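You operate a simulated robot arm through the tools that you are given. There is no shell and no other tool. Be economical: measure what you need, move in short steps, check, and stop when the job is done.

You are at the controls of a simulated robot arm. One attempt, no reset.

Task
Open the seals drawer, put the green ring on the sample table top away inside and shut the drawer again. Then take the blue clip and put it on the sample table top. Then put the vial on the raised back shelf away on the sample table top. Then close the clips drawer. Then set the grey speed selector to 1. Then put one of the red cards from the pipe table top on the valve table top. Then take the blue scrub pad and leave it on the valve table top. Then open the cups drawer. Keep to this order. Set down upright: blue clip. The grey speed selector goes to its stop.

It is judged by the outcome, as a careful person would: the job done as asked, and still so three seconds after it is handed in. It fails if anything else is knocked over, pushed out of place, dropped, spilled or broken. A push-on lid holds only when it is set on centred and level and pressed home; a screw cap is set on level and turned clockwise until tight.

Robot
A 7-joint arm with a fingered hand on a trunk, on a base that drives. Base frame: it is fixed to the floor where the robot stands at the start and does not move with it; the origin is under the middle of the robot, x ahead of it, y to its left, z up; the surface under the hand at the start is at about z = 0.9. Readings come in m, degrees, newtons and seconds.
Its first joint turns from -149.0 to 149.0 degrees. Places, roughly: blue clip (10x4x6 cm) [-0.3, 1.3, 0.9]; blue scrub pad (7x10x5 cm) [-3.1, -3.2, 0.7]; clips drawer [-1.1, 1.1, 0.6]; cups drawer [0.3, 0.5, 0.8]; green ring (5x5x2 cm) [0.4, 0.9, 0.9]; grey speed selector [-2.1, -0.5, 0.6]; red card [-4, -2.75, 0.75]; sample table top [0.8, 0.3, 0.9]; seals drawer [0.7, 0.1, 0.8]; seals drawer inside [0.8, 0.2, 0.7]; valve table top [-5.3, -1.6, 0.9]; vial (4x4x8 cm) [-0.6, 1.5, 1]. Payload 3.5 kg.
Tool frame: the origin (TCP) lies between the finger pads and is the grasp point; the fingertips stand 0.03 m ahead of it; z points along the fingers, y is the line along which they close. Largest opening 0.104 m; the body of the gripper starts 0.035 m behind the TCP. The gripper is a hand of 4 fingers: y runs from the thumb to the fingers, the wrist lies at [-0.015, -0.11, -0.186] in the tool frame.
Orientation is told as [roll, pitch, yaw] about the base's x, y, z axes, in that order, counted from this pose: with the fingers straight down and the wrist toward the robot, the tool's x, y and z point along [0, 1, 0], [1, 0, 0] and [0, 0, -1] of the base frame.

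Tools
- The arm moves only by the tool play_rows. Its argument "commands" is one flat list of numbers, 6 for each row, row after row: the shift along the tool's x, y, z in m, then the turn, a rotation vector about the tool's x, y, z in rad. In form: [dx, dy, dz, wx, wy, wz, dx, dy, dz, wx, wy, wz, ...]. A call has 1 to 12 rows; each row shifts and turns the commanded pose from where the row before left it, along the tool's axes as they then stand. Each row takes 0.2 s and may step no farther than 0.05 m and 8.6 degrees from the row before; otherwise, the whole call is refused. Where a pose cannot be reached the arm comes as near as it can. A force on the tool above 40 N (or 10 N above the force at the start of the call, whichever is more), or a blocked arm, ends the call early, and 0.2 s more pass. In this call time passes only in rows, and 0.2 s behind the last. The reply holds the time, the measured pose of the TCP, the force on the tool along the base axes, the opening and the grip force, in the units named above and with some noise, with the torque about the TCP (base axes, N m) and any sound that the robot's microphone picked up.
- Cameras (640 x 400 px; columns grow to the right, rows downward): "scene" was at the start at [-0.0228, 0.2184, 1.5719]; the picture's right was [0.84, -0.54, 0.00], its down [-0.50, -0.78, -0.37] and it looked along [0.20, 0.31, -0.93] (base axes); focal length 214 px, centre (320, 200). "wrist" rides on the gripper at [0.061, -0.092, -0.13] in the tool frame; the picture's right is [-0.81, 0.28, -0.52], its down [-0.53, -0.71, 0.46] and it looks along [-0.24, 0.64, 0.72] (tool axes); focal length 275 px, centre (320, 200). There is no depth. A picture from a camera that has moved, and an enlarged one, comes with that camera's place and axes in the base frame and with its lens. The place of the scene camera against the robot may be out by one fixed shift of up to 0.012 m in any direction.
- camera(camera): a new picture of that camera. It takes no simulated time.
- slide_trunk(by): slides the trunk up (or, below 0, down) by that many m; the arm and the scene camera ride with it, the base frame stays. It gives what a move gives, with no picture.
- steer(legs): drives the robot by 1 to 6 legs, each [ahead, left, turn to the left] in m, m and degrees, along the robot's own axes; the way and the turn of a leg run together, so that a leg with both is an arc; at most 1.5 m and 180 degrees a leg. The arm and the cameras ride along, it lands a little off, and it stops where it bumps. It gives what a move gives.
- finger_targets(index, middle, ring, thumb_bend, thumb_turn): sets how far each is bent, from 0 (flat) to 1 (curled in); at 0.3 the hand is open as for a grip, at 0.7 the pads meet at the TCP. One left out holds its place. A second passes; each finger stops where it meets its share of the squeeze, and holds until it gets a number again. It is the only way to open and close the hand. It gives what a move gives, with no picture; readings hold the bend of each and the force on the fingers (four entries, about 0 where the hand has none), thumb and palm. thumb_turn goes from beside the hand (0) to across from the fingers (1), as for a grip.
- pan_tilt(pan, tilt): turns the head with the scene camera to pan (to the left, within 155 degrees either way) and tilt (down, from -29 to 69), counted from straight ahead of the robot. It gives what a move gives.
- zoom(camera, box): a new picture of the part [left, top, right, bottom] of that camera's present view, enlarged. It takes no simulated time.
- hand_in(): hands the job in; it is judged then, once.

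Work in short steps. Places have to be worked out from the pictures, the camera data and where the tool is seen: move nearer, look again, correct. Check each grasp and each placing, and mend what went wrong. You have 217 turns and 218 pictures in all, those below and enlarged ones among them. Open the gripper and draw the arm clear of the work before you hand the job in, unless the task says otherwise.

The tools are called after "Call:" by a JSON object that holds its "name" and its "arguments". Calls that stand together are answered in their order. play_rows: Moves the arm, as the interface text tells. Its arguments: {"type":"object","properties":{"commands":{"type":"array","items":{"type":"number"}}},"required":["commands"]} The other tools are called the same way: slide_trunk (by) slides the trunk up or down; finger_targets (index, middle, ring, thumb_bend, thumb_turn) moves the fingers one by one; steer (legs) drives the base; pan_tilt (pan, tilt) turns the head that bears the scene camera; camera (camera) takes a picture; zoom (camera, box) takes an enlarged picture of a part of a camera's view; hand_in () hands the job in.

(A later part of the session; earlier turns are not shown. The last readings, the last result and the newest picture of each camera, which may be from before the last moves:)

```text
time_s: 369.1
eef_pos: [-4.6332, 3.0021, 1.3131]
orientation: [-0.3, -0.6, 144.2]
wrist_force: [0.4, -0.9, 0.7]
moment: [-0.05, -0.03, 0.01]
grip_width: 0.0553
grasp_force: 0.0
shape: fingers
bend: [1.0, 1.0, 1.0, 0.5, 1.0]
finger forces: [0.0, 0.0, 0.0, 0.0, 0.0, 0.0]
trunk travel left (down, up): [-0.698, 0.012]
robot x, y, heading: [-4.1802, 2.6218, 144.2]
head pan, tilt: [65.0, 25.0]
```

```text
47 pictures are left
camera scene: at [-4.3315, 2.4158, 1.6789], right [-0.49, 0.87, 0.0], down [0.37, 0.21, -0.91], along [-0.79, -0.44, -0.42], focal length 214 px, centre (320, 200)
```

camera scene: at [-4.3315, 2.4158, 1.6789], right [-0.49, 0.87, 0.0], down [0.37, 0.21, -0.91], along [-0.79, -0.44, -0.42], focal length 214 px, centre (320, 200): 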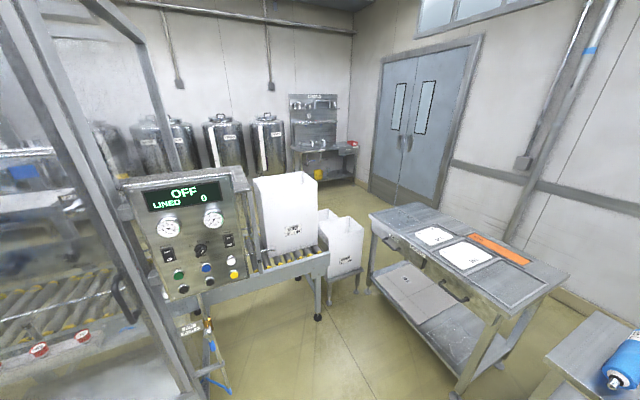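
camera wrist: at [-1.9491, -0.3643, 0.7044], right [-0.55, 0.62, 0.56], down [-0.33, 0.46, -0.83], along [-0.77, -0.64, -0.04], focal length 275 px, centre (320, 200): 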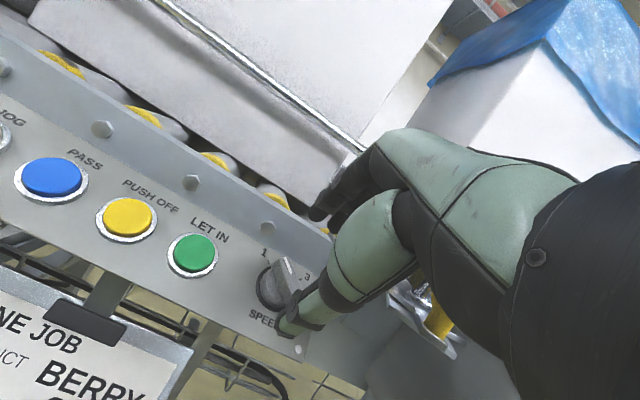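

Call:
{"name": "zoom", "arguments": {"camera": "scene", "box": [240, 160, 480, 330]}}

```text
2.35 times, centred on (360, 245) of scene
camera zoom: at [-4.3315, 2.4158, 1.6789], right [-0.49, 0.87, 0.0], down [0.37, 0.21, -0.91], along [-0.79, -0.44, -0.42], focal length 505 px, centre (226, 94)
```

zoom: 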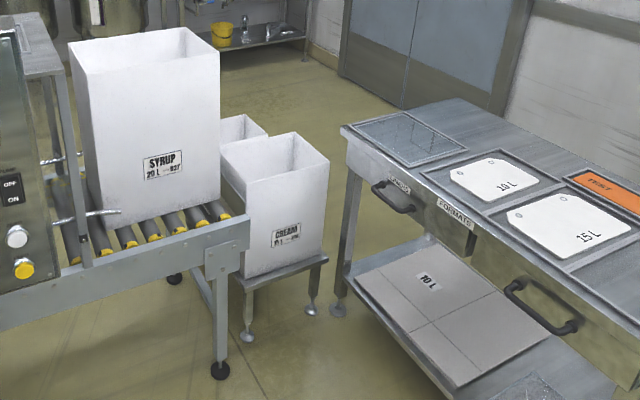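

That side is blocked by a bin stand. From the first views there was a ~0.8 m gap at the right end between the tall cabinet (t≈1.35) and the next machine (t≈2.2). I drive back along the aisle to look there.

Call:
{"name": "steer", "arguments": {"legs": [[0, 0, 179.9], [1.5, 0.15, 0], [1.5, 0, 0], [1.5, 0, 0], [1.4, -0.2, 0]]}}

Call:
{"name": "pan_tilt", "arguments": {"pan": -70, "tilt": 25}}

Call:
{"name": "camera", "arguments": {"camera": "scene"}}

```text
refused: leg 2 is longer than a leg can be; nothing moved
```

```text
time_s: 371.2
eef_pos: [-4.6337, 3.0017, 1.3131]
orientation: [-0.3, -0.7, 144.2]
wrist_force: [-0.9, 0.1, 0.8]
moment: [0.03, 0.0, -0.02]
grip_width: 0.0553
grasp_force: 0.1
shape: fingers
bend: [1.0, 1.0, 1.0, 0.5, 1.0]
finger forces: [0.0, 0.0, 0.1, 0.0, 0.1, 0.0]
trunk travel left (down, up): [-0.698, 0.012]
robot x, y, heading: [-4.1787, 2.624, 144.2]
head pan, tilt: [-70.0, 25.0]
```

```text
45 pictures are left
camera scene: at [-4.2261, 2.5495, 1.6789], right [0.96, -0.27, 0.0], down [-0.11, -0.41, -0.91], along [0.25, 0.87, -0.42], focal length 214 px, centre (320, 200)
```

scene: 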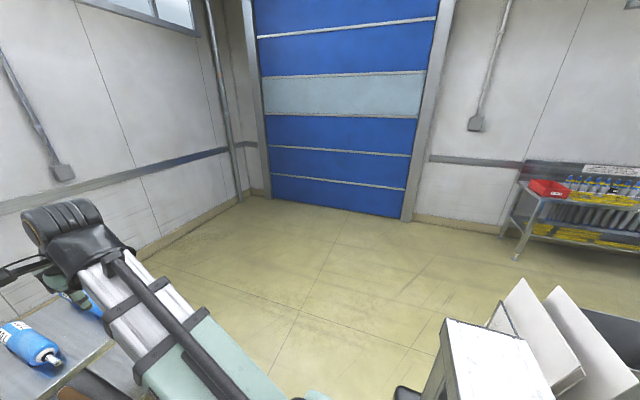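

Call:
{"name": "steer", "arguments": {"legs": [[0, 0, 179.9], [1.45, 0.15, 0], [1.5, 0, 0], [1.5, 0, 0], [1.4, -0.2, 0]]}}

Call:
{"name": "pan_tilt", "arguments": {"pan": -70, "tilt": 25}}

Call:
{"name": "camera", "arguments": {"camera": "scene"}}

```text
time_s: 406.4
eef_pos: [0.9651, -1.1947, 1.3135]
orientation: [-0.3, -0.6, -36.1]
wrist_force: [0.6, -0.1, 0.7]
moment: [-0.02, -0.01, 0.02]
grip_width: 0.0555
grasp_force: 0.0
shape: fingers
bend: [1.0, 1.0, 1.0, 0.5, 1.0]
finger forces: [0.1, 0.0, 0.0, 0.0, 0.0, 0.1]
trunk travel left (down, up): [-0.698, 0.012]
robot x, y, heading: [0.5151, -0.8154, -35.8]
head pan, tilt: [-70.0, 25.0]
```

```text
time_s: 406.9
eef_pos: [0.9654, -1.1944, 1.313]
orientation: [-0.3, -0.6, -36.0]
wrist_force: [-0.2, 0.3, 0.1]
moment: [-0.01, 0.01, 0.02]
grip_width: 0.0553
grasp_force: 0.1
shape: fingers
bend: [1.0, 1.0, 1.0, 0.5, 1.0]
finger forces: [0.0, 0.1, 0.0, 0.0, 0.0, 0.0]
trunk travel left (down, up): [-0.698, 0.012]
robot x, y, heading: [0.5136, -0.8132, -35.6]
head pan, tilt: [-70.0, 25.0]
```

```text
44 pictures are left
camera scene: at [0.5431, -0.7386, 1.6789], right [-0.96, 0.27, 0.0], down [0.12, 0.41, -0.91], along [-0.25, -0.87, -0.42], focal length 214 px, centre (320, 200)
```

scene: 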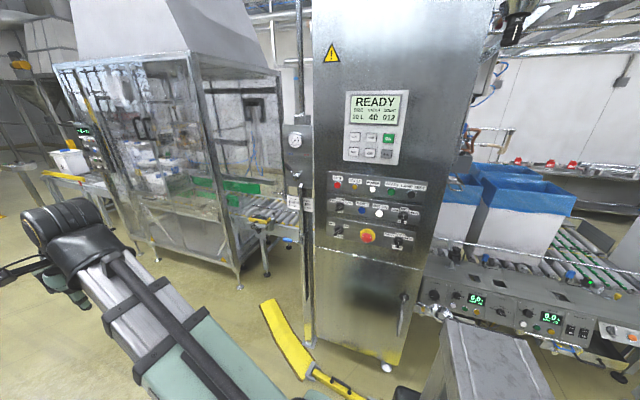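

The line's conveyor closes that gap. I look farther along to the right end of the line.

Call:
{"name": "pan_tilt", "arguments": {"pan": -28, "tilt": 15}}

Call:
{"name": "camera", "arguments": {"camera": "scene"}}

```text
time_s: 408.0
eef_pos: [0.9657, -1.195, 1.3135]
orientation: [-0.3, -0.6, -36.0]
wrist_force: [-0.9, -0.5, -0.7]
moment: [0.01, 0.02, 0.01]
grip_width: 0.0551
grasp_force: 0.1
shape: fingers
bend: [1.0, 1.0, 1.0, 0.5, 1.0]
finger forces: [0.0, 0.0, 0.0, 0.1, 0.0, 0.0]
trunk travel left (down, up): [-0.698, 0.012]
robot x, y, heading: [0.5127, -0.8133, -36.1]
head pan, tilt: [-28.0, 15.0]
```

```text
43 pictures are left
camera scene: at [0.6094, -0.7339, 1.6951], right [-0.9, -0.44, 0.0], down [-0.11, 0.23, -0.97], along [0.42, -0.87, -0.26], focal length 214 px, centre (320, 200)
```

scene: 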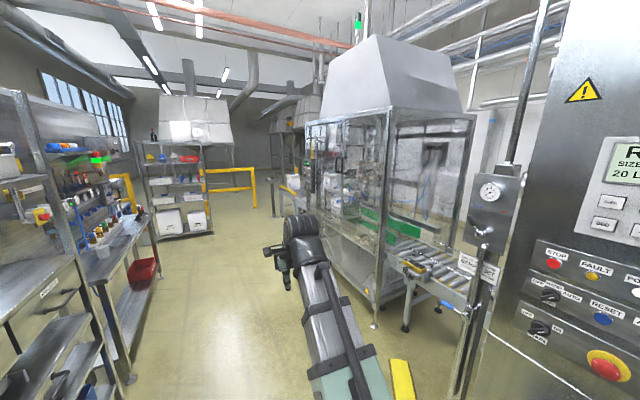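

The line ends near t≈5.6; a yellow barrier stands near t≈6.5. I drive down the aisle toward it and look for the way round.

Call:
{"name": "steer", "arguments": {"legs": [[1.45, -0.15, 0], [1.5, 0, 0], [0.9, 0, 0]]}}

Call:
{"name": "pan_tilt", "arguments": {"pan": -45, "tilt": 20}}

Call:
{"name": "camera", "arguments": {"camera": "scene"}}

```text
time_s: 426.6
eef_pos: [3.97, -3.5758, 1.3125]
orientation: [-0.3, -0.6, -36.6]
wrist_force: [0.6, -0.8, 0.1]
moment: [0.01, -0.02, -0.01]
grip_width: 0.055
grasp_force: 0.0
shape: fingers
bend: [1.0, 1.0, 1.0, 0.5, 1.0]
finger forces: [0.0, 0.0, 0.1, 0.0, 0.0, 0.0]
trunk travel left (down, up): [-0.698, 0.012]
robot x, y, heading: [3.5221, -3.1892, -36.5]
head pan, tilt: [-28.0, 15.0]
```

```text
time_s: 427.4
eef_pos: [3.9701, -3.5743, 1.3131]
orientation: [-0.3, -0.6, -36.6]
wrist_force: [0.1, 0.3, -0.9]
moment: [0.02, -0.02, 0.01]
grip_width: 0.0553
grasp_force: 0.0
shape: fingers
bend: [1.0, 1.0, 1.0, 0.5, 1.0]
finger forces: [0.1, 0.1, 0.0, 0.0, 0.1, 0.1]
trunk travel left (down, up): [-0.698, 0.012]
robot x, y, heading: [3.519, -3.1921, -36.3]
head pan, tilt: [-45.0, 20.0]
```

```text
42 pictures are left
camera scene: at [3.593, -3.1186, 1.687], right [-0.99, -0.15, 0.0], down [-0.05, 0.34, -0.94], along [0.14, -0.93, -0.34], focal length 214 px, centre (320, 200)
```

scene: 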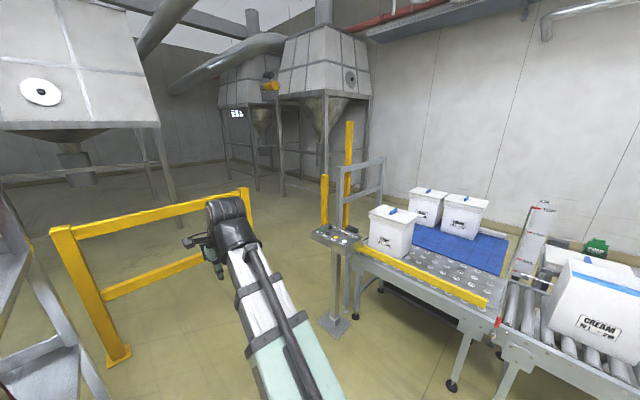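

There's a ~0.8 m opening between the barrier and the console pedestal. I zoom to check what lies just beyond.

Call:
{"name": "zoom", "arguments": {"camera": "scene", "box": [220, 100, 420, 340]}}

```text
1.67 times, centred on (320, 220) of scene
camera zoom: at [3.593, -3.1186, 1.687], right [-0.99, -0.15, 0.0], down [-0.05, 0.34, -0.94], along [0.14, -0.93, -0.34], focal length 358 px, centre (320, 167)
```

zoom: 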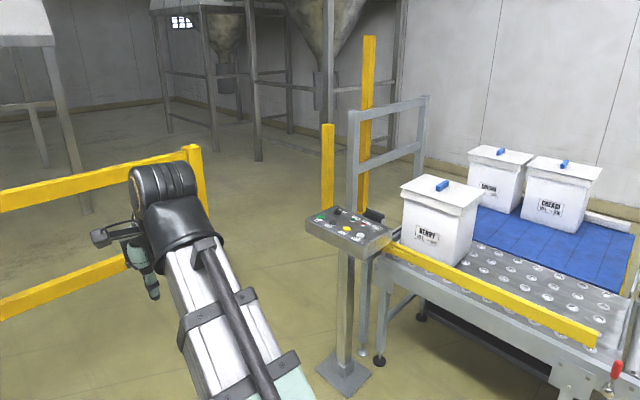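

I turn to face the opening, line up with its middle (x≈4.13) and pass through.

Call:
{"name": "steer", "arguments": {"legs": [[0, 0, -53.6], [0.1, 0.61, 0], [0.6, 0, 0]]}}

Call:
{"name": "pan_tilt", "arguments": {"pan": 0, "tilt": 40}}

Call:
{"name": "camera", "arguments": {"camera": "scene"}}

```text
time_s: 432.0
eef_pos: [3.7641, -3.8233, 1.3168]
orientation: [0.8, -1.0, -90.0]
wrist_force: [-0.2, 0.4, -0.4]
moment: [-0.03, -0.02, 0.0]
grip_width: 0.0555
grasp_force: 0.0
shape: fingers
bend: [1.0, 1.0, 1.0, 0.5, 1.0]
finger forces: [0.0, 0.0, 0.0, 0.0, 0.1, 0.1]
trunk travel left (down, up): [-0.698, 0.012]
robot x, y, heading: [3.8317, -3.2424, -89.8]
head pan, tilt: [-45.0, 20.0]
stopped in leg 2: the robot was blocked; the commanded pose is now the measured one
```

```text
time_s: 433.1
eef_pos: [3.7681, -3.8394, 1.3086]
orientation: [0.6, -0.2, -90.0]
wrist_force: [-0.6, 1.2, 0.1]
moment: [-0.01, -0.01, 0.0]
grip_width: 0.0552
grasp_force: 0.1
shape: fingers
bend: [1.0, 1.0, 1.0, 0.5, 1.0]
finger forces: [0.1, 0.0, 0.1, 0.0, 0.0, 0.0]
trunk travel left (down, up): [-0.698, 0.012]
robot x, y, heading: [3.8317, -3.2442, -90.0]
head pan, tilt: [0.0, 40.0]
```

```text
40 pictures are left
camera scene: at [3.9486, -3.2916, 1.6601], right [-0.98, 0.2, -0.02], down [0.14, 0.62, -0.77], along [-0.14, -0.76, -0.64], focal length 214 px, centre (320, 200)
```

scene: 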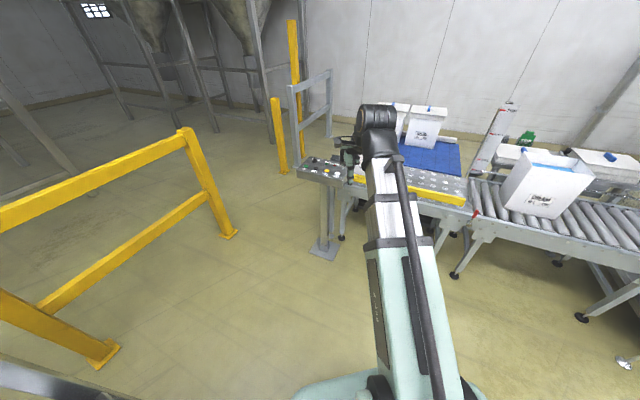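

The rear brushed the shelving as I moved left. From this view the opening's middle is [4.15, -4.7], width ≈0.95 m. I go ahead first and ease left gradually.

Call:
{"name": "steer", "arguments": {"legs": [[0.5, 0.0, 0], [0.5, 0.22, 0], [0.5, 0.12, 0]]}}

Call:
{"name": "pan_tilt", "arguments": {"pan": -20, "tilt": 30}}

Call:
{"name": "camera", "arguments": {"camera": "scene"}}

```text
time_s: 434.1
eef_pos: [3.766, -3.8572, 1.3124]
orientation: [0.7, -0.5, -89.9]
wrist_force: [0.1, 0.0, -0.4]
moment: [0.0, 0.0, 0.01]
grip_width: 0.0551
grasp_force: 0.0
shape: fingers
bend: [1.0, 1.0, 1.0, 0.5, 1.0]
finger forces: [0.1, 0.0, 0.1, 0.1, 0.1, 0.0]
trunk travel left (down, up): [-0.698, 0.012]
robot x, y, heading: [3.8269, -3.2658, -90.0]
head pan, tilt: [0.0, 40.0]
stopped in leg 1: the robot was blocked; the commanded pose is now the measured one
```

```text
time_s: 434.9
eef_pos: [3.7723, -3.838, 1.3193]
orientation: [0.6, -1.4, -89.8]
wrist_force: [-0.6, -0.4, -0.8]
moment: [-0.01, 0.01, -0.03]
grip_width: 0.0556
grasp_force: 0.0
shape: fingers
bend: [1.0, 1.0, 1.0, 0.5, 1.0]
finger forces: [0.1, 0.0, 0.1, 0.1, 0.1, 0.0]
trunk travel left (down, up): [-0.698, 0.012]
robot x, y, heading: [3.8303, -3.2671, -89.5]
head pan, tilt: [-20.0, 30.0]
```

```text
39 pictures are left
camera scene: at [3.9444, -3.2859, 1.6713], right [-0.97, 0.26, -0.02], down [0.15, 0.49, -0.86], along [-0.21, -0.83, -0.51], focal length 214 px, centre (320, 200)
```

scene: 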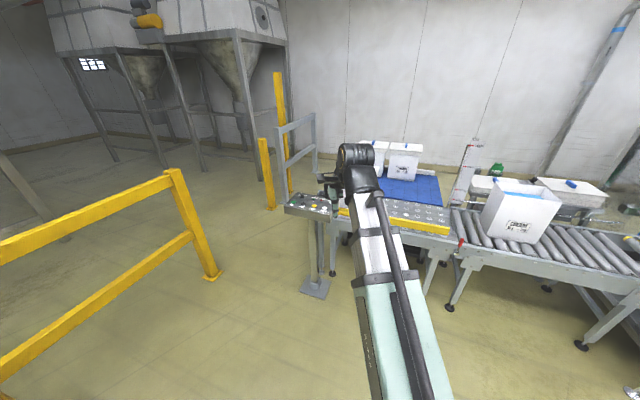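

The head seems to be touching something on the left. I move straight right, away from it, first.

Call:
{"name": "steer", "arguments": {"legs": [[0, -0.25, 0]]}}

Call:
{"name": "pan_tilt", "arguments": {"pan": 60, "tilt": 20}}

Call:
{"name": "camera", "arguments": {"camera": "scene"}}

```text
time_s: 436.7
eef_pos: [3.5372, -3.8561, 1.314]
orientation: [-0.1, -0.6, -89.9]
wrist_force: [0.4, -0.3, 0.0]
moment: [0.03, -0.02, 0.0]
grip_width: 0.0553
grasp_force: 0.0
shape: fingers
bend: [1.0, 1.0, 1.0, 0.5, 1.0]
finger forces: [0.0, 0.1, 0.0, 0.0, 0.0, 0.0]
trunk travel left (down, up): [-0.698, 0.012]
robot x, y, heading: [3.5804, -3.2687, -89.9]
head pan, tilt: [-20.0, 30.0]
```

```text
time_s: 438.2
eef_pos: [3.5384, -3.8559, 1.3136]
orientation: [-0.3, -0.6, -89.9]
wrist_force: [-0.1, 0.3, -0.9]
moment: [-0.01, -0.02, 0.01]
grip_width: 0.0554
grasp_force: 0.1
shape: fingers
bend: [1.0, 1.0, 1.0, 0.5, 1.0]
finger forces: [0.0, 0.0, 0.0, 0.1, 0.0, 0.0]
trunk travel left (down, up): [-0.698, 0.012]
robot x, y, heading: [3.5756, -3.268, -90.0]
head pan, tilt: [60.0, 20.0]
```

```text
38 pictures are left
camera scene: at [3.8222, -3.268, 1.687], right [-0.5, -0.87, 0.0], down [-0.3, 0.17, -0.94], along [0.81, -0.47, -0.34], focal length 214 px, centre (320, 200)
```

scene: 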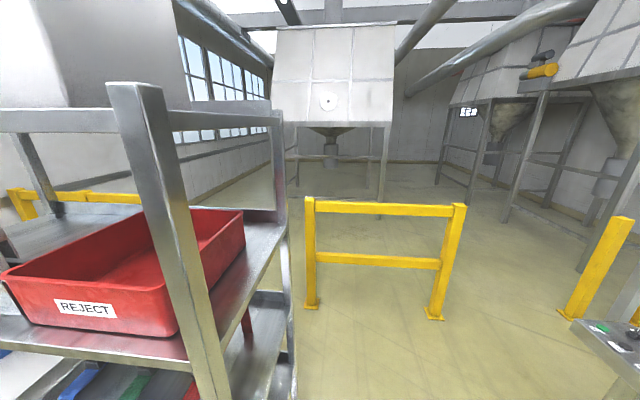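

A tall rack (REJECT tray) is on the left. I go ahead clear of it first, then left, then through the opening.

Call:
{"name": "steer", "arguments": {"legs": [[0.72, 0, 0], [0, 0.56, 0], [1.0, 0.02, 0]]}}

Call:
{"name": "pan_tilt", "arguments": {"pan": -45, "tilt": 25}}

Call:
{"name": "camera", "arguments": {"camera": "scene"}}

```text
time_s: 449.8
eef_pos: [4.11, -5.5879, 1.3127]
orientation: [-0.4, -0.7, -90.4]
wrist_force: [0.2, 0.2, -0.7]
moment: [0.0, -0.03, -0.03]
grip_width: 0.0553
grasp_force: 0.0
shape: fingers
bend: [1.0, 1.0, 1.0, 0.5, 1.0]
finger forces: [0.0, 0.0, 0.0, 0.0, 0.1, 0.1]
trunk travel left (down, up): [-0.698, 0.012]
robot x, y, heading: [4.1588, -4.9989, -90.6]
head pan, tilt: [60.0, 20.0]
```

```text
time_s: 451.6
eef_pos: [4.1102, -5.5864, 1.3131]
orientation: [-0.3, -0.6, -90.5]
wrist_force: [0.4, 0.3, 0.5]
moment: [-0.01, 0.0, 0.01]
grip_width: 0.0554
grasp_force: 0.1
shape: fingers
bend: [1.0, 1.0, 1.0, 0.5, 1.0]
finger forces: [0.0, 0.0, 0.1, 0.1, 0.1, 0.0]
trunk travel left (down, up): [-0.698, 0.012]
robot x, y, heading: [4.1574, -4.9984, -90.2]
head pan, tilt: [-45.0, 25.0]
```

```text
37 pictures are left
camera scene: at [4.2534, -5.0184, 1.6789], right [-0.7, 0.71, 0.0], down [0.3, 0.3, -0.91], along [-0.65, -0.64, -0.42], focal length 214 px, centre (320, 200)
```

scene: 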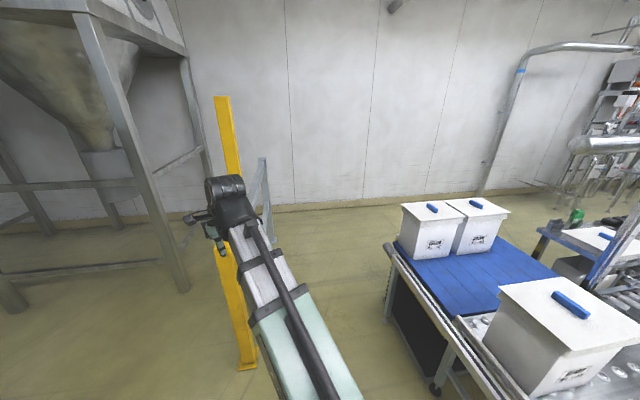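

I'm through. Behind the line an aisle opens, but a tall post at [3.98, -5.99] with a gate stands ahead; I go round it on the far side, turning west between it and the hopper legs.

Call:
{"name": "steer", "arguments": {"legs": [[0.55, 0, 0], [0, 0.65, 0], [0, 0, -89.8], [0, 0.95, 0], [1.2, 0, 0]]}}

Call:
{"name": "pan_tilt", "arguments": {"pan": 0, "tilt": 15}}

Call:
{"name": "camera", "arguments": {"camera": "scene"}}

```text
time_s: 469.0
eef_pos: [3.7526, -6.4506, 1.3123]
orientation: [0.0, 0.1, -180.0]
wrist_force: [3.3, -3.9, 1.8]
moment: [0.29, 0.26, 0.08]
grip_width: 0.0553
grasp_force: 3.5
shape: fingers
bend: [1.0, 1.0, 1.0, 0.5, 1.0]
finger forces: [0.0, 6.0, 0.0, 0.1, 0.0, 0.1]
trunk travel left (down, up): [-0.698, 0.012]
robot x, y, heading: [4.3384, -6.4981, 179.3]
head pan, tilt: [-45.0, 25.0]
stopped in leg 5: the force on the tool passed its limit at 114 N (the readings are from after the stop); the commanded pose is now the measured one
```

```text
time_s: 470.1
eef_pos: [3.7521, -6.4518, 1.3114]
orientation: [-0.1, 0.2, 179.9]
wrist_force: [5.5, -7.2, 0.6]
moment: [0.39, 0.42, 0.17]
grip_width: 0.0549
grasp_force: 4.1
shape: fingers
bend: [1.0, 1.0, 1.0, 0.5, 1.0]
finger forces: [0.1, 8.8, 0.0, 0.0, 0.0, 0.0]
trunk travel left (down, up): [-0.698, 0.012]
robot x, y, heading: [4.3342, -6.4956, 179.0]
head pan, tilt: [0.0, 15.0]
```

```text
36 pictures are left
camera scene: at [4.2769, -6.6651, 1.695], right [0.01, 1.0, 0.0], down [0.26, 0.0, -0.97], along [-0.97, 0.01, -0.26], focal length 214 px, centre (320, 200)
```

scene: 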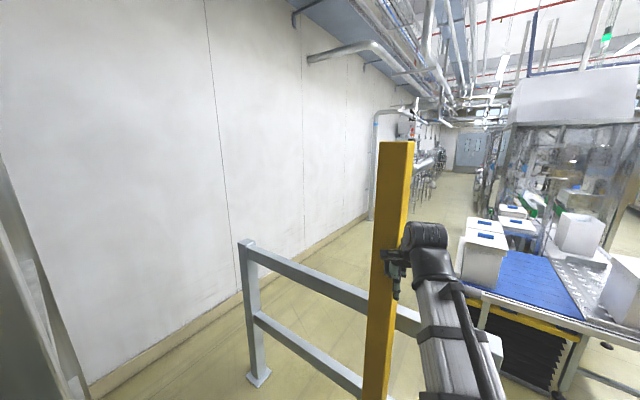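

The hand met a tall post: fence and posts close that side. The free way is between the shorter post [3.98, -5.99] and the conveyor's corner [2.96, -5.47]. I back out, return north of the post, go through there and turn down the rear aisle.

Call:
{"name": "steer", "arguments": {"legs": [[-0.49, 0, 0.5], [0, -1.0, 0], [1.2, 0, 0], [0, 0, 37], [1.05, 0, 0], [0, 0, -73]]}}

Call:
{"name": "camera", "arguments": {"camera": "scene"}}

```text
time_s: 493.4
eef_pos: [2.3414, -5.7573, 1.3108]
orientation: [0.1, 0.1, 144.8]
wrist_force: [0.3, -0.1, -0.4]
moment: [0.01, -0.01, 0.04]
grip_width: 0.0553
grasp_force: 0.0
shape: fingers
bend: [1.0, 1.0, 1.0, 0.5, 1.0]
finger forces: [0.0, 0.0, 0.0, 0.0, 0.0, 0.0]
trunk travel left (down, up): [-0.698, 0.012]
robot x, y, heading: [2.7937, -6.127, 144.3]
head pan, tilt: [0.0, 15.0]
```

```text
35 pictures are left
camera scene: at [2.645, -6.2392, 1.6951], right [0.58, 0.81, 0.0], down [0.21, -0.15, -0.97], along [-0.78, 0.56, -0.26], focal length 214 px, centre (320, 200)
```

scene: 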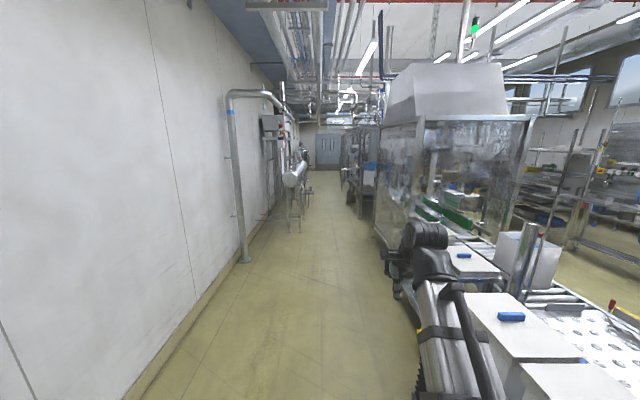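

The rear aisle is clear. I drive down it 5.9 m and look at the left-hand tables.

Call:
{"name": "steer", "arguments": {"legs": [[1.5, 0, 0], [1.5, 0, 0], [1.5, 0, 0], [1.4, 0, 0]]}}

Call:
{"name": "pan_tilt", "arguments": {"pan": 25, "tilt": 22}}

Call:
{"name": "camera", "arguments": {"camera": "scene"}}

```text
time_s: 521.4
eef_pos: [-2.4216, -2.3083, 1.311]
orientation: [0.1, 0.3, 144.7]
wrist_force: [-0.1, 0.1, 0.9]
moment: [0.01, -0.01, -0.01]
grip_width: 0.055
grasp_force: 0.1
shape: fingers
bend: [1.0, 1.0, 1.0, 0.5, 1.0]
finger forces: [0.0, 0.0, 0.0, 0.0, 0.0, 0.0]
trunk travel left (down, up): [-0.698, 0.012]
robot x, y, heading: [-1.9692, -2.684, 144.0]
head pan, tilt: [0.0, 15.0]
```

```text
time_s: 522.3
eef_pos: [-2.4208, -2.308, 1.3105]
orientation: [0.0, 0.1, 144.7]
wrist_force: [0.8, -0.8, -0.5]
moment: [-0.03, 0.0, -0.02]
grip_width: 0.0554
grasp_force: 0.0
shape: fingers
bend: [1.0, 1.0, 1.0, 0.5, 1.0]
finger forces: [0.0, 0.0, 0.0, 0.0, 0.1, 0.1]
trunk travel left (down, up): [-0.698, 0.012]
robot x, y, heading: [-1.9702, -2.6856, 144.2]
head pan, tilt: [25.0, 22.0]
```

```text
34 pictures are left
camera scene: at [-2.1336, -2.8274, 1.6838], right [0.19, 0.98, 0.0], down [0.37, -0.07, -0.93], along [-0.91, 0.18, -0.37], focal length 214 px, centre (320, 200)
```

scene: 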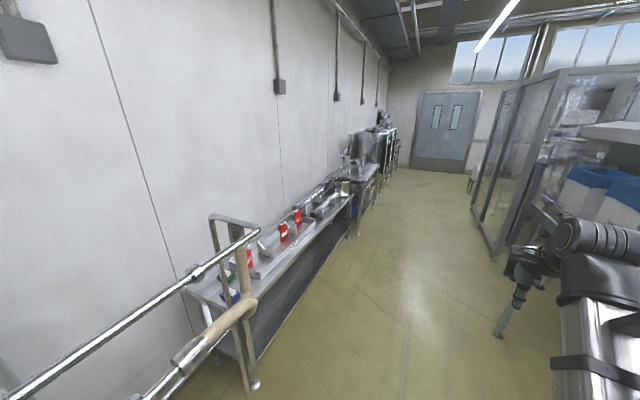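

Call:
{"name": "zoom", "arguments": {"camera": "scene", "box": [180, 160, 380, 320]}}

```text
2.50 times, centred on (280, 240) of scene
camera zoom: at [-2.1336, -2.8274, 1.6838], right [0.19, 0.98, 0.0], down [0.37, -0.07, -0.93], along [-0.91, 0.18, -0.37], focal length 536 px, centre (420, 100)
```

zoom: 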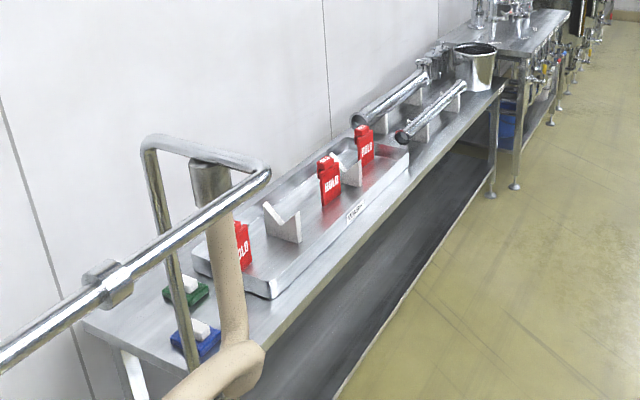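

Three red HOLD cards stand in a tray; the blue pad is at the near end; the valve table is beyond. I drive to face card 3 (t≈−1.59).

Call:
{"name": "steer", "arguments": {"legs": [[1.5, 0, 0], [0.1, 0, 0], [0, 0, 89.5], [0.35, 0, 0]]}}

Call:
{"name": "finger_targets", "arguments": {"index": 0.3, "middle": 0.3, "ring": 0.3, "thumb_bend": 0.3, "thumb_turn": 1}}

Call:
{"name": "pan_tilt", "arguments": {"pan": 0, "tilt": 45}}

Call:
{"name": "camera", "arguments": {"camera": "wrist"}}

Call:
{"name": "camera", "arguments": {"camera": "scene"}}

```text
time_s: 536.2
eef_pos: [-3.852, -2.4892, 1.3112]
orientation: [-0.1, 0.2, -124.1]
wrist_force: [-0.3, -0.2, 0.3]
moment: [0.05, -0.01, 0.02]
grip_width: 0.0548
grasp_force: 0.1
shape: fingers
bend: [1.0, 1.0, 1.0, 0.5, 1.0]
finger forces: [0.0, 0.1, 0.0, 0.0, 0.1, 0.1]
trunk travel left (down, up): [-0.698, 0.012]
robot x, y, heading: [-3.4837, -2.0306, -124.9]
head pan, tilt: [25.0, 22.0]
```

```text
time_s: 537.2
eef_pos: [-3.8526, -2.4881, 1.3117]
orientation: [0.0, 0.1, -124.2]
wrist_force: [0.8, 0.5, -0.1]
moment: [0.0, 0.0, 0.02]
grip_width: 0.1027
grasp_force: 0.1
shape: fingers
bend: [0.3, 0.3, 0.3, 0.3, 0.98]
finger forces: [0.1, 0.0, 0.1, 0.1, 0.0, 0.1]
trunk travel left (down, up): [-0.698, 0.012]
robot x, y, heading: [-3.4916, -2.028, -124.5]
head pan, tilt: [25.0, 22.0]
```

```text
time_s: 538.1
eef_pos: [-3.8516, -2.4889, 1.3108]
orientation: [0.0, 0.0, -124.2]
wrist_force: [0.0, -0.7, 0.6]
moment: [-0.03, 0.0, 0.02]
grip_width: 0.1028
grasp_force: 0.1
shape: fingers
bend: [0.3, 0.3, 0.3, 0.3, 0.98]
finger forces: [0.0, 0.0, 0.0, 0.1, 0.0, 0.0]
trunk travel left (down, up): [-0.698, 0.012]
robot x, y, heading: [-3.4856, -2.0298, -124.6]
head pan, tilt: [0.0, 45.0]
```

```text
32 pictures are left
camera wrist: at [-3.7495, -2.4457, 1.4423], right [-0.83, 0.23, 0.52], down [-0.04, 0.89, -0.45], along [-0.56, -0.4, -0.73], focal length 275 px, centre (320, 200)
```

wrist: 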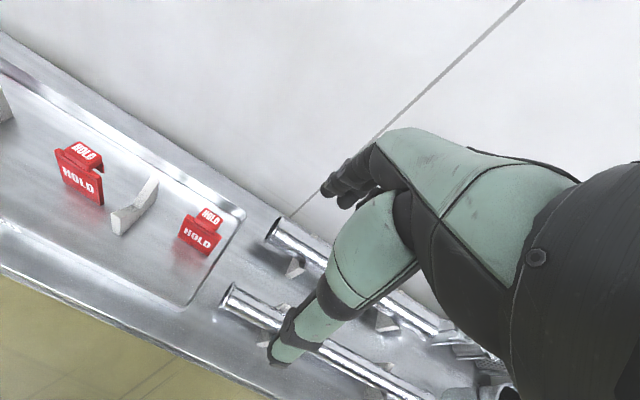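

```text
31 pictures are left
camera scene: at [-3.3769, -2.1572, 1.6484], right [-0.82, 0.57, 0.0], down [0.4, 0.58, -0.71], along [-0.4, -0.58, -0.71], focal length 214 px, centre (320, 200)
```

scene: 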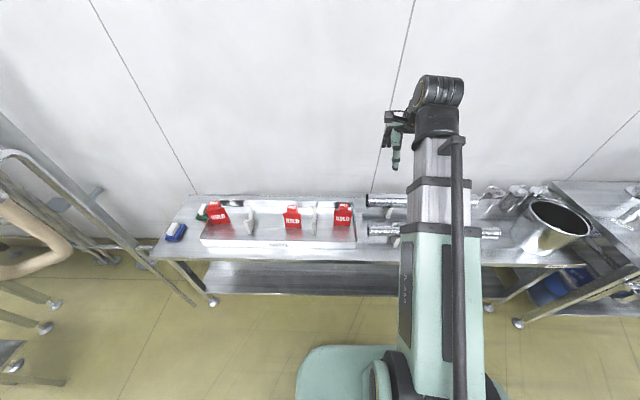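

Call:
{"name": "zoom", "arguments": {"camera": "wrist", "box": [150, 180, 270, 290]}}

Call:
{"name": "zoom", "arguments": {"camera": "scene", "box": [270, 190, 370, 250]}}

```text
3.64 times, centred on (210, 235) of wrist
camera zoom: at [-3.7495, -2.4457, 1.4423], right [-0.83, 0.23, 0.52], down [-0.04, 0.89, -0.45], along [-0.56, -0.4, -0.73], focal length 1001 px, centre (720, 73)
```

zoom: 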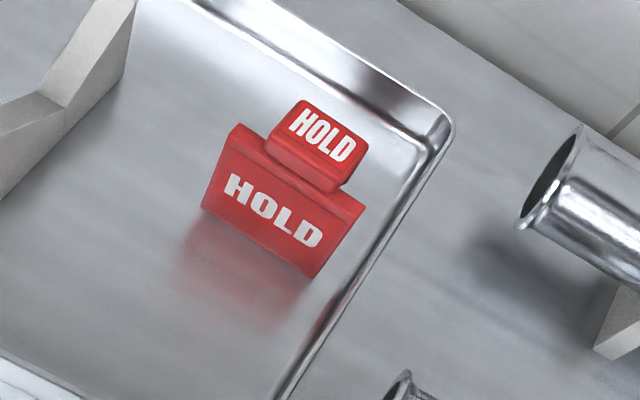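

```text
6.40 times, centred on (320, 220) of scene
camera zoom: at [-3.3769, -2.1572, 1.6484], right [-0.82, 0.57, 0.0], down [0.4, 0.58, -0.71], along [-0.4, -0.58, -0.71], focal length 1373 px, centre (320, 72)
```

zoom: 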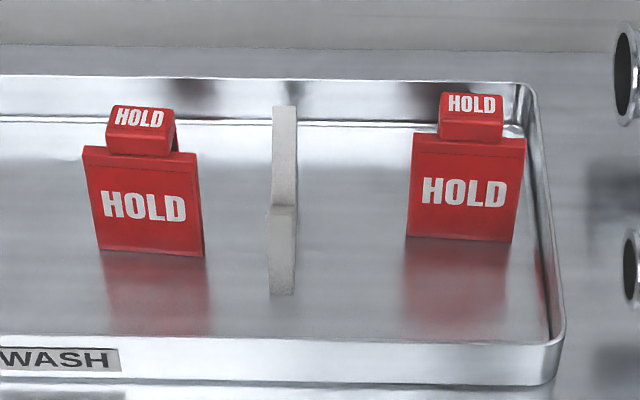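

The card is a plate with a grip tab on top (tab near [-3.904, -2.718], z≈0.81–0.845). I move above the tab and lower.

Call:
{"name": "play_rows", "arguments": {"commands": [0.0171, 0.0437, 0, 0, 0, 0, 0.0171, 0.0437, 0, 0, 0, 0, 0.0171, 0.0437, 0, 0, 0, 0, 0.0171, 0.0437, 0, 0, 0, 0, 0.0171, 0.0437, 0, 0, 0, 0]}}

Call:
{"name": "slide_trunk", "arguments": {"by": -0.37}}

Call:
{"name": "camera", "arguments": {"camera": "wrist"}}

```text
time_s: 539.3
eef_pos: [-3.9043, -2.7191, 1.3107]
orientation: [0.0, 0.2, -124.2]
wrist_force: [-0.2, -0.2, 0.0]
moment: [-0.01, -0.03, -0.01]
grip_width: 0.1028
grasp_force: 0.1
shape: fingers
bend: [0.3, 0.3, 0.3, 0.3, 0.98]
finger forces: [0.0, 0.0, 0.1, 0.1, 0.1, 0.1]
trunk travel left (down, up): [-0.698, 0.012]
robot x, y, heading: [-3.4853, -2.032, -124.8]
head pan, tilt: [0.0, 45.0]
```

```text
time_s: 542.9
eef_pos: [-3.9027, -2.7169, 0.9413]
orientation: [0.0, 0.1, -124.2]
wrist_force: [0.6, -0.8, -0.1]
moment: [-0.02, 0.04, -0.03]
grip_width: 0.1029
grasp_force: 0.0
shape: fingers
bend: [0.3, 0.3, 0.3, 0.3, 0.98]
finger forces: [0.0, 0.0, 0.0, 0.1, 0.0, 0.0]
trunk travel left (down, up): [-0.328, 0.382]
robot x, y, heading: [-3.49, -2.0337, -124.6]
head pan, tilt: [0.0, 45.0]
```

```text
28 pictures are left
camera wrist: at [-3.8015, -2.6748, 1.0721], right [-0.83, 0.23, 0.52], down [-0.04, 0.89, -0.45], along [-0.56, -0.4, -0.73], focal length 275 px, centre (320, 200)
```

wrist: 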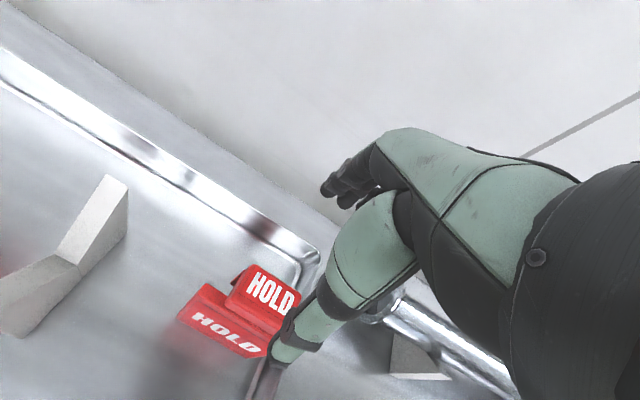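

Well centred. I descend to z≈0.833 and close on the tab.

Call:
{"name": "play_rows", "arguments": {"commands": [-0.004, -0.006, 0.04, 0, 0, 0, 0, 0, 0.04, 0, 0, 0, 0, 0, 0.028, 0, 0, 0]}}

Call:
{"name": "finger_targets", "arguments": {"index": 0.75, "middle": 0.75, "ring": 0.75, "thumb_bend": 0.75}}

Call:
{"name": "play_rows", "arguments": {"commands": [0, 0, -0.03, 0, 0, 0, 0, 0, -0.04, 0, 0, 0, 0, 0, -0.04, 0, 0, 0]}}

Call:
{"name": "camera", "arguments": {"camera": "wrist"}}

```text
time_s: 543.7
eef_pos: [-3.9041, -2.7113, 0.834]
orientation: [0.0, 0.1, -124.1]
wrist_force: [-0.1, -0.4, 0.6]
moment: [0.02, -0.01, -0.06]
grip_width: 0.1034
grasp_force: 0.0
shape: fingers
bend: [0.3, 0.3, 0.3, 0.3, 0.98]
finger forces: [0.1, 0.0, 0.1, 0.0, 0.1, 0.0]
trunk travel left (down, up): [-0.328, 0.382]
robot x, y, heading: [-3.4904, -2.0321, -124.8]
head pan, tilt: [0.0, 45.0]
```

```text
time_s: 544.7
eef_pos: [-3.9036, -2.7107, 0.8322]
orientation: [0.1, 0.1, -124.2]
wrist_force: [0.1, -0.8, 0.4]
moment: [-0.02, 0.0, 0.02]
grip_width: 0.0314
grasp_force: 18.8
shape: fingers
bend: [0.6, 0.63, 0.75, 0.57, 1.0]
finger forces: [9.4, 9.1, 0.0, 0.0, 18.5, 0.0]
trunk travel left (down, up): [-0.328, 0.382]
robot x, y, heading: [-3.4868, -2.0343, -124.7]
head pan, tilt: [0.0, 45.0]
```

```text
time_s: 545.5
eef_pos: [-3.9043, -2.7119, 0.9441]
orientation: [0.0, 0.2, -124.2]
wrist_force: [0.0, -0.3, -0.2]
moment: [-0.01, 0.0, -0.02]
grip_width: 0.0314
grasp_force: 18.9
shape: fingers
bend: [0.6, 0.63, 0.75, 0.57, 1.0]
finger forces: [9.3, 9.1, 0.0, 0.0, 18.4, 0.0]
trunk travel left (down, up): [-0.328, 0.382]
robot x, y, heading: [-3.4877, -2.0313, -124.9]
head pan, tilt: [0.0, 45.0]
```

```text
27 pictures are left
camera wrist: at [-3.8015, -2.6696, 1.0741], right [-0.83, 0.23, 0.52], down [-0.04, 0.89, -0.45], along [-0.56, -0.39, -0.73], focal length 275 px, centre (320, 200)
```

wrist: 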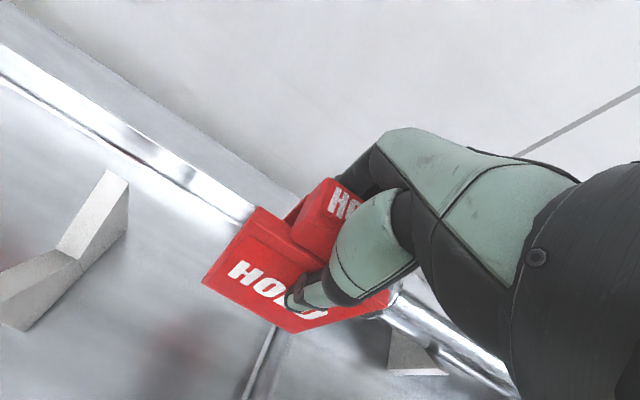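

Card lifted cleanly. I raise it, retract, and drive right to the valve table, then look for free space.

Call:
{"name": "slide_trunk", "arguments": {"by": 0.37}}

Call:
{"name": "play_rows", "arguments": {"commands": [0, -0.045, 0, 0, 0, 0, 0, -0.045, 0, 0, 0, 0, 0, -0.045, 0, 0, 0, 0, 0, -0.045, 0, 0, 0, 0]}}

Call:
{"name": "steer", "arguments": {"legs": [[-0.15, 0, -1], [0, -1.4, 0]]}}

Call:
{"name": "pan_tilt", "arguments": {"pan": -15, "tilt": 42}}

Call:
{"name": "camera", "arguments": {"camera": "scene"}}

```text
time_s: 549.1
eef_pos: [-3.9037, -2.7124, 1.3132]
orientation: [0.1, 0.3, -124.1]
wrist_force: [-0.4, -0.1, 0.5]
moment: [0.02, 0.02, 0.0]
grip_width: 0.0314
grasp_force: 18.5
shape: fingers
bend: [0.6, 0.63, 0.75, 0.57, 1.0]
finger forces: [9.2, 9.1, 0.1, 0.1, 18.5, 0.0]
trunk travel left (down, up): [-0.698, 0.012]
robot x, y, heading: [-3.4893, -2.0296, -124.7]
head pan, tilt: [0.0, 45.0]
```

```text
time_s: 550.1
eef_pos: [-3.802, -2.56, 1.3153]
orientation: [0.0, 0.1, -124.2]
wrist_force: [0.4, 0.1, 0.1]
moment: [-0.05, -0.01, 0.0]
grip_width: 0.0313
grasp_force: 19.1
shape: fingers
bend: [0.6, 0.63, 0.75, 0.57, 1.0]
finger forces: [9.3, 9.1, 0.0, 0.0, 18.4, 0.0]
trunk travel left (down, up): [-0.698, 0.012]
robot x, y, heading: [-3.4874, -2.0357, -124.5]
head pan, tilt: [0.0, 45.0]
```

```text
time_s: 558.0
eef_pos: [-4.8604, -1.6182, 1.3153]
orientation: [0.1, 0.1, -125.1]
wrist_force: [0.4, 0.0, -0.9]
moment: [-0.03, 0.02, 0.0]
grip_width: 0.0313
grasp_force: 18.6
shape: fingers
bend: [0.6, 0.63, 0.75, 0.57, 1.0]
finger forces: [9.4, 9.1, 0.1, 0.0, 18.4, 0.0]
trunk travel left (down, up): [-0.698, 0.012]
robot x, y, heading: [-4.536, -1.0923, -125.9]
head pan, tilt: [0.0, 45.0]
```

```text
time_s: 558.8
eef_pos: [-4.8593, -1.6186, 1.3162]
orientation: [0.1, 0.1, -125.1]
wrist_force: [0.1, -0.6, -0.1]
moment: [-0.04, 0.06, 0.02]
grip_width: 0.0315
grasp_force: 18.3
shape: fingers
bend: [0.6, 0.63, 0.75, 0.57, 1.0]
finger forces: [9.2, 9.2, 0.0, 0.1, 18.3, 0.0]
trunk travel left (down, up): [-0.698, 0.012]
robot x, y, heading: [-4.5372, -1.0918, -125.7]
head pan, tilt: [-15.0, 42.0]
```

```text
26 pictures are left
camera scene: at [-4.4454, -1.2069, 1.6526], right [-0.63, 0.77, 0.0], down [0.52, 0.42, -0.74], along [-0.57, -0.47, -0.67], focal length 214 px, centre (320, 200)
```

scene: 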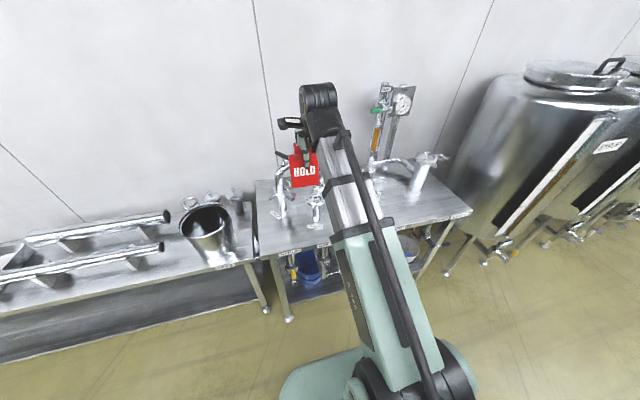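

Call:
{"name": "zoom", "arguments": {"camera": "scene", "box": [240, 140, 490, 280]}}

Call:
{"name": "camera", "arguments": {"camera": "wrist"}}

```text
2.56 times, centred on (365, 210) of scene
camera zoom: at [-4.4454, -1.2069, 1.6526], right [-0.63, 0.77, 0.0], down [0.52, 0.42, -0.74], along [-0.57, -0.47, -0.67], focal length 549 px, centre (205, 174)
```

zoom: 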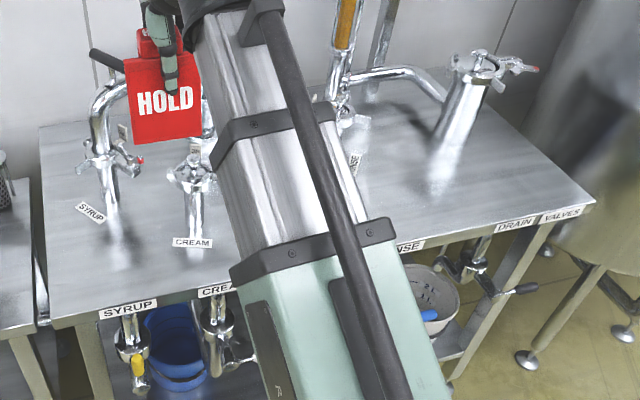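

```text
24 pictures are left
camera wrist: at [-4.7573, -1.5775, 1.4463], right [-0.82, 0.24, 0.52], down [-0.02, 0.89, -0.45], along [-0.57, -0.39, -0.73], focal length 275 px, centre (320, 200)
```

wrist: 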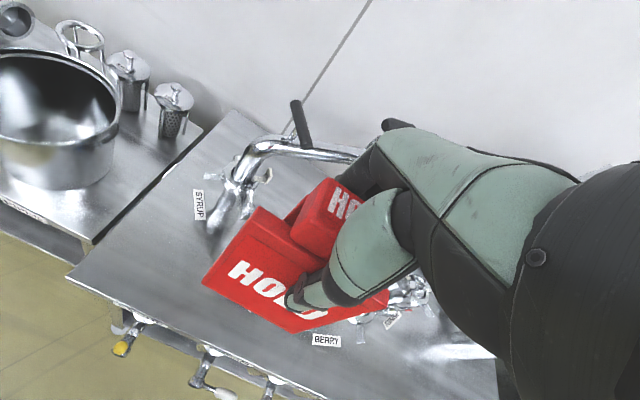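

Valve table: taps at the back, a free front strip at its right part (t≈−3.42, n≈−4.21). I shift right, nudge forward and lower most of the way.

Call:
{"name": "steer", "arguments": {"legs": [[0, -0.45, 0]]}}

Call:
{"name": "play_rows", "arguments": {"commands": [0, 0.03, 0, 0, 0, 0]}}

Call:
{"name": "slide_trunk", "arguments": {"by": -0.2}}

Call:
{"name": "camera", "arguments": {"camera": "wrist"}}

Call:
{"name": "camera", "arguments": {"camera": "scene"}}

```text
time_s: 561.5
eef_pos: [-5.2243, -1.3563, 1.3157]
orientation: [0.1, 0.1, -125.0]
wrist_force: [-0.1, 0.3, -0.8]
moment: [-0.04, 0.01, 0.02]
grip_width: 0.0313
grasp_force: 17.7
shape: fingers
bend: [0.6, 0.63, 0.75, 0.57, 1.0]
finger forces: [9.3, 9.1, 0.0, 0.0, 18.4, 0.1]
trunk travel left (down, up): [-0.698, 0.012]
robot x, y, heading: [-4.9027, -0.8321, -126.0]
head pan, tilt: [-15.0, 42.0]
```

```text
time_s: 561.9
eef_pos: [-5.2417, -1.3818, 1.315]
orientation: [0.0, 0.1, -124.9]
wrist_force: [0.1, 0.9, -0.6]
moment: [-0.04, -0.01, -0.05]
grip_width: 0.0316
grasp_force: 18.6
shape: fingers
bend: [0.6, 0.63, 0.75, 0.57, 1.0]
finger forces: [9.3, 9.0, 0.1, 0.0, 18.3, 0.0]
trunk travel left (down, up): [-0.698, 0.012]
robot x, y, heading: [-4.9014, -0.8303, -125.6]
head pan, tilt: [-15.0, 42.0]
```

```text
time_s: 564.1
eef_pos: [-5.2414, -1.3814, 1.1147]
orientation: [0.0, 0.0, -125.1]
wrist_force: [-1.1, -0.2, 0.4]
moment: [0.02, -0.01, -0.02]
grip_width: 0.0314
grasp_force: 18.3
shape: fingers
bend: [0.6, 0.63, 0.75, 0.57, 1.0]
finger forces: [9.3, 9.1, 0.0, 0.1, 18.4, 0.0]
trunk travel left (down, up): [-0.498, 0.212]
robot x, y, heading: [-4.8989, -0.8307, -125.4]
head pan, tilt: [-15.0, 42.0]
```

```text
23 pictures are left
camera wrist: at [-5.1382, -1.3411, 1.2463], right [-0.82, 0.24, 0.52], down [-0.03, 0.89, -0.45], along [-0.57, -0.39, -0.73], focal length 275 px, centre (320, 200)
```

wrist: 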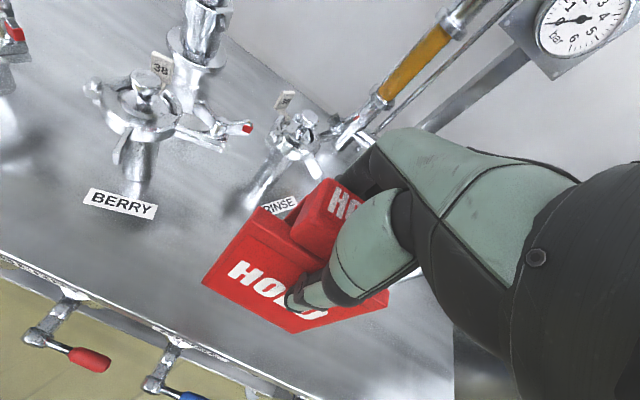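

```text
22 pictures are left
camera scene: at [-4.8099, -0.9452, 1.4527], right [-0.64, 0.77, 0.0], down [0.52, 0.43, -0.74], along [-0.57, -0.47, -0.67], focal length 214 px, centre (320, 200)
```

scene: 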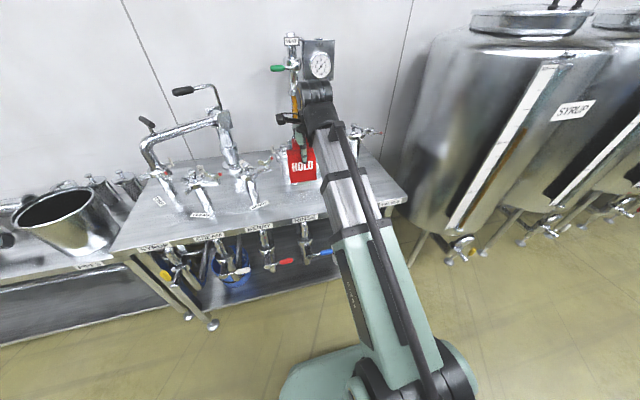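

Clear of the RINSE tap by about 10 cm. I lower in steps until contact.

Call:
{"name": "play_rows", "arguments": {"commands": [0, 0, 0.03, 0, 0, 0, 0, 0, 0.025, 0, 0, 0, 0, 0, 0.015, 0, 0, 0]}}

Call:
{"name": "play_rows", "arguments": {"commands": [0, 0, 0.006, 0, 0, 0, 0, 0, 0.005, 0, 0, 0, 0, 0, 0.004, 0, 0, 0, 0, 0, 0.004, 0, 0, 0]}}

```text
time_s: 564.9
eef_pos: [-5.2403, -1.3817, 1.0447]
orientation: [0.0, 0.2, -124.9]
wrist_force: [0.3, -0.7, -0.6]
moment: [-0.04, -0.01, 0.01]
grip_width: 0.0315
grasp_force: 18.0
shape: fingers
bend: [0.6, 0.63, 0.75, 0.57, 1.0]
finger forces: [9.3, 9.3, 0.1, 0.0, 18.3, 0.0]
trunk travel left (down, up): [-0.498, 0.212]
robot x, y, heading: [-4.9038, -0.8295, -125.3]
head pan, tilt: [-15.0, 42.0]
```

```text
time_s: 565.9
eef_pos: [-5.2404, -1.3817, 1.0262]
orientation: [0.0, 0.2, -125.0]
wrist_force: [0.0, 0.1, -1.2]
moment: [-0.01, 0.03, 0.0]
grip_width: 0.0314
grasp_force: 18.0
shape: fingers
bend: [0.6, 0.63, 0.75, 0.57, 1.0]
finger forces: [9.2, 9.2, 0.0, 0.0, 18.4, 0.0]
trunk travel left (down, up): [-0.498, 0.212]
robot x, y, heading: [-4.9016, -0.8277, -125.4]
head pan, tilt: [-15.0, 42.0]
```

Call:
{"name": "play_rows", "arguments": {"commands": [0, 0, 0.004, 0, 0, 0, 0, 0, 0.004, 0, 0, 0, 0, 0, 0.004, 0, 0, 0, 0, 0, 0.004, 0, 0, 0]}}

```text
time_s: 566.9
eef_pos: [-5.2407, -1.3833, 1.0106]
orientation: [-0.1, 0.2, -125.0]
wrist_force: [-0.1, 0.5, -0.3]
moment: [0.01, -0.01, 0.03]
grip_width: 0.0313
grasp_force: 18.2
shape: fingers
bend: [0.6, 0.63, 0.75, 0.57, 1.0]
finger forces: [9.2, 9.1, 0.0, 0.0, 18.4, 0.0]
trunk travel left (down, up): [-0.498, 0.212]
robot x, y, heading: [-4.9036, -0.8295, -125.7]
head pan, tilt: [-15.0, 42.0]
```

No contact yet; I continue down in 4 mm steps (the call stops on force).

Call:
{"name": "play_rows", "arguments": {"commands": [0, 0, 0.004, 0, 0, 0, 0, 0, 0.004, 0, 0, 0, 0, 0, 0.004, 0, 0, 0, 0, 0, 0.004, 0, 0, 0, 0, 0, 0.004, 0, 0, 0, 0, 0, 0.004, 0, 0, 0]}}

Call:
{"name": "camera", "arguments": {"camera": "wrist"}}

```text
time_s: 568.3
eef_pos: [-5.2416, -1.3815, 0.9863]
orientation: [0.0, 0.0, -125.0]
wrist_force: [-0.2, -0.3, -0.3]
moment: [0.0, 0.0, 0.0]
grip_width: 0.0312
grasp_force: 18.8
shape: fingers
bend: [0.6, 0.63, 0.75, 0.57, 1.0]
finger forces: [9.3, 9.2, 0.1, 0.0, 18.5, 0.0]
trunk travel left (down, up): [-0.498, 0.212]
robot x, y, heading: [-4.9002, -0.8333, -125.8]
head pan, tilt: [-15.0, 42.0]
```

```text
21 pictures are left
camera wrist: at [-5.1378, -1.3406, 1.1172], right [-0.82, 0.24, 0.52], down [-0.03, 0.89, -0.45], along [-0.57, -0.39, -0.73], focal length 275 px, centre (320, 200)
```

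wrist: 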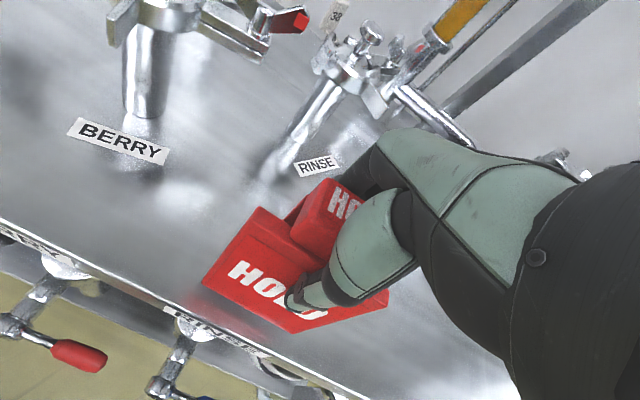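

Call:
{"name": "play_rows", "arguments": {"commands": [0, 0, 0.004, 0, 0, 0, 0, 0, 0.004, 0, 0, 0, 0, 0, 0.004, 0, 0, 0, 0, 0, 0.004, 0, 0, 0, 0, 0, 0.004, 0, 0, 0, 0, 0, 0.004, 0, 0, 0, 0, 0, 0.004, 0, 0, 0]}}

```text
time_s: 569.9
eef_pos: [-5.2417, -1.3817, 0.9572]
orientation: [0.1, 0.3, -125.0]
wrist_force: [-0.2, -0.8, 0.5]
moment: [0.01, 0.01, -0.02]
grip_width: 0.0226
grasp_force: 14.4
shape: fingers
bend: [0.71, 0.66, 0.75, 0.62, 1.0]
finger forces: [8.0, 6.3, 0.0, 0.0, 14.9, 0.0]
trunk travel left (down, up): [-0.498, 0.212]
robot x, y, heading: [-4.9033, -0.8291, -125.6]
head pan, tilt: [-15.0, 42.0]
```

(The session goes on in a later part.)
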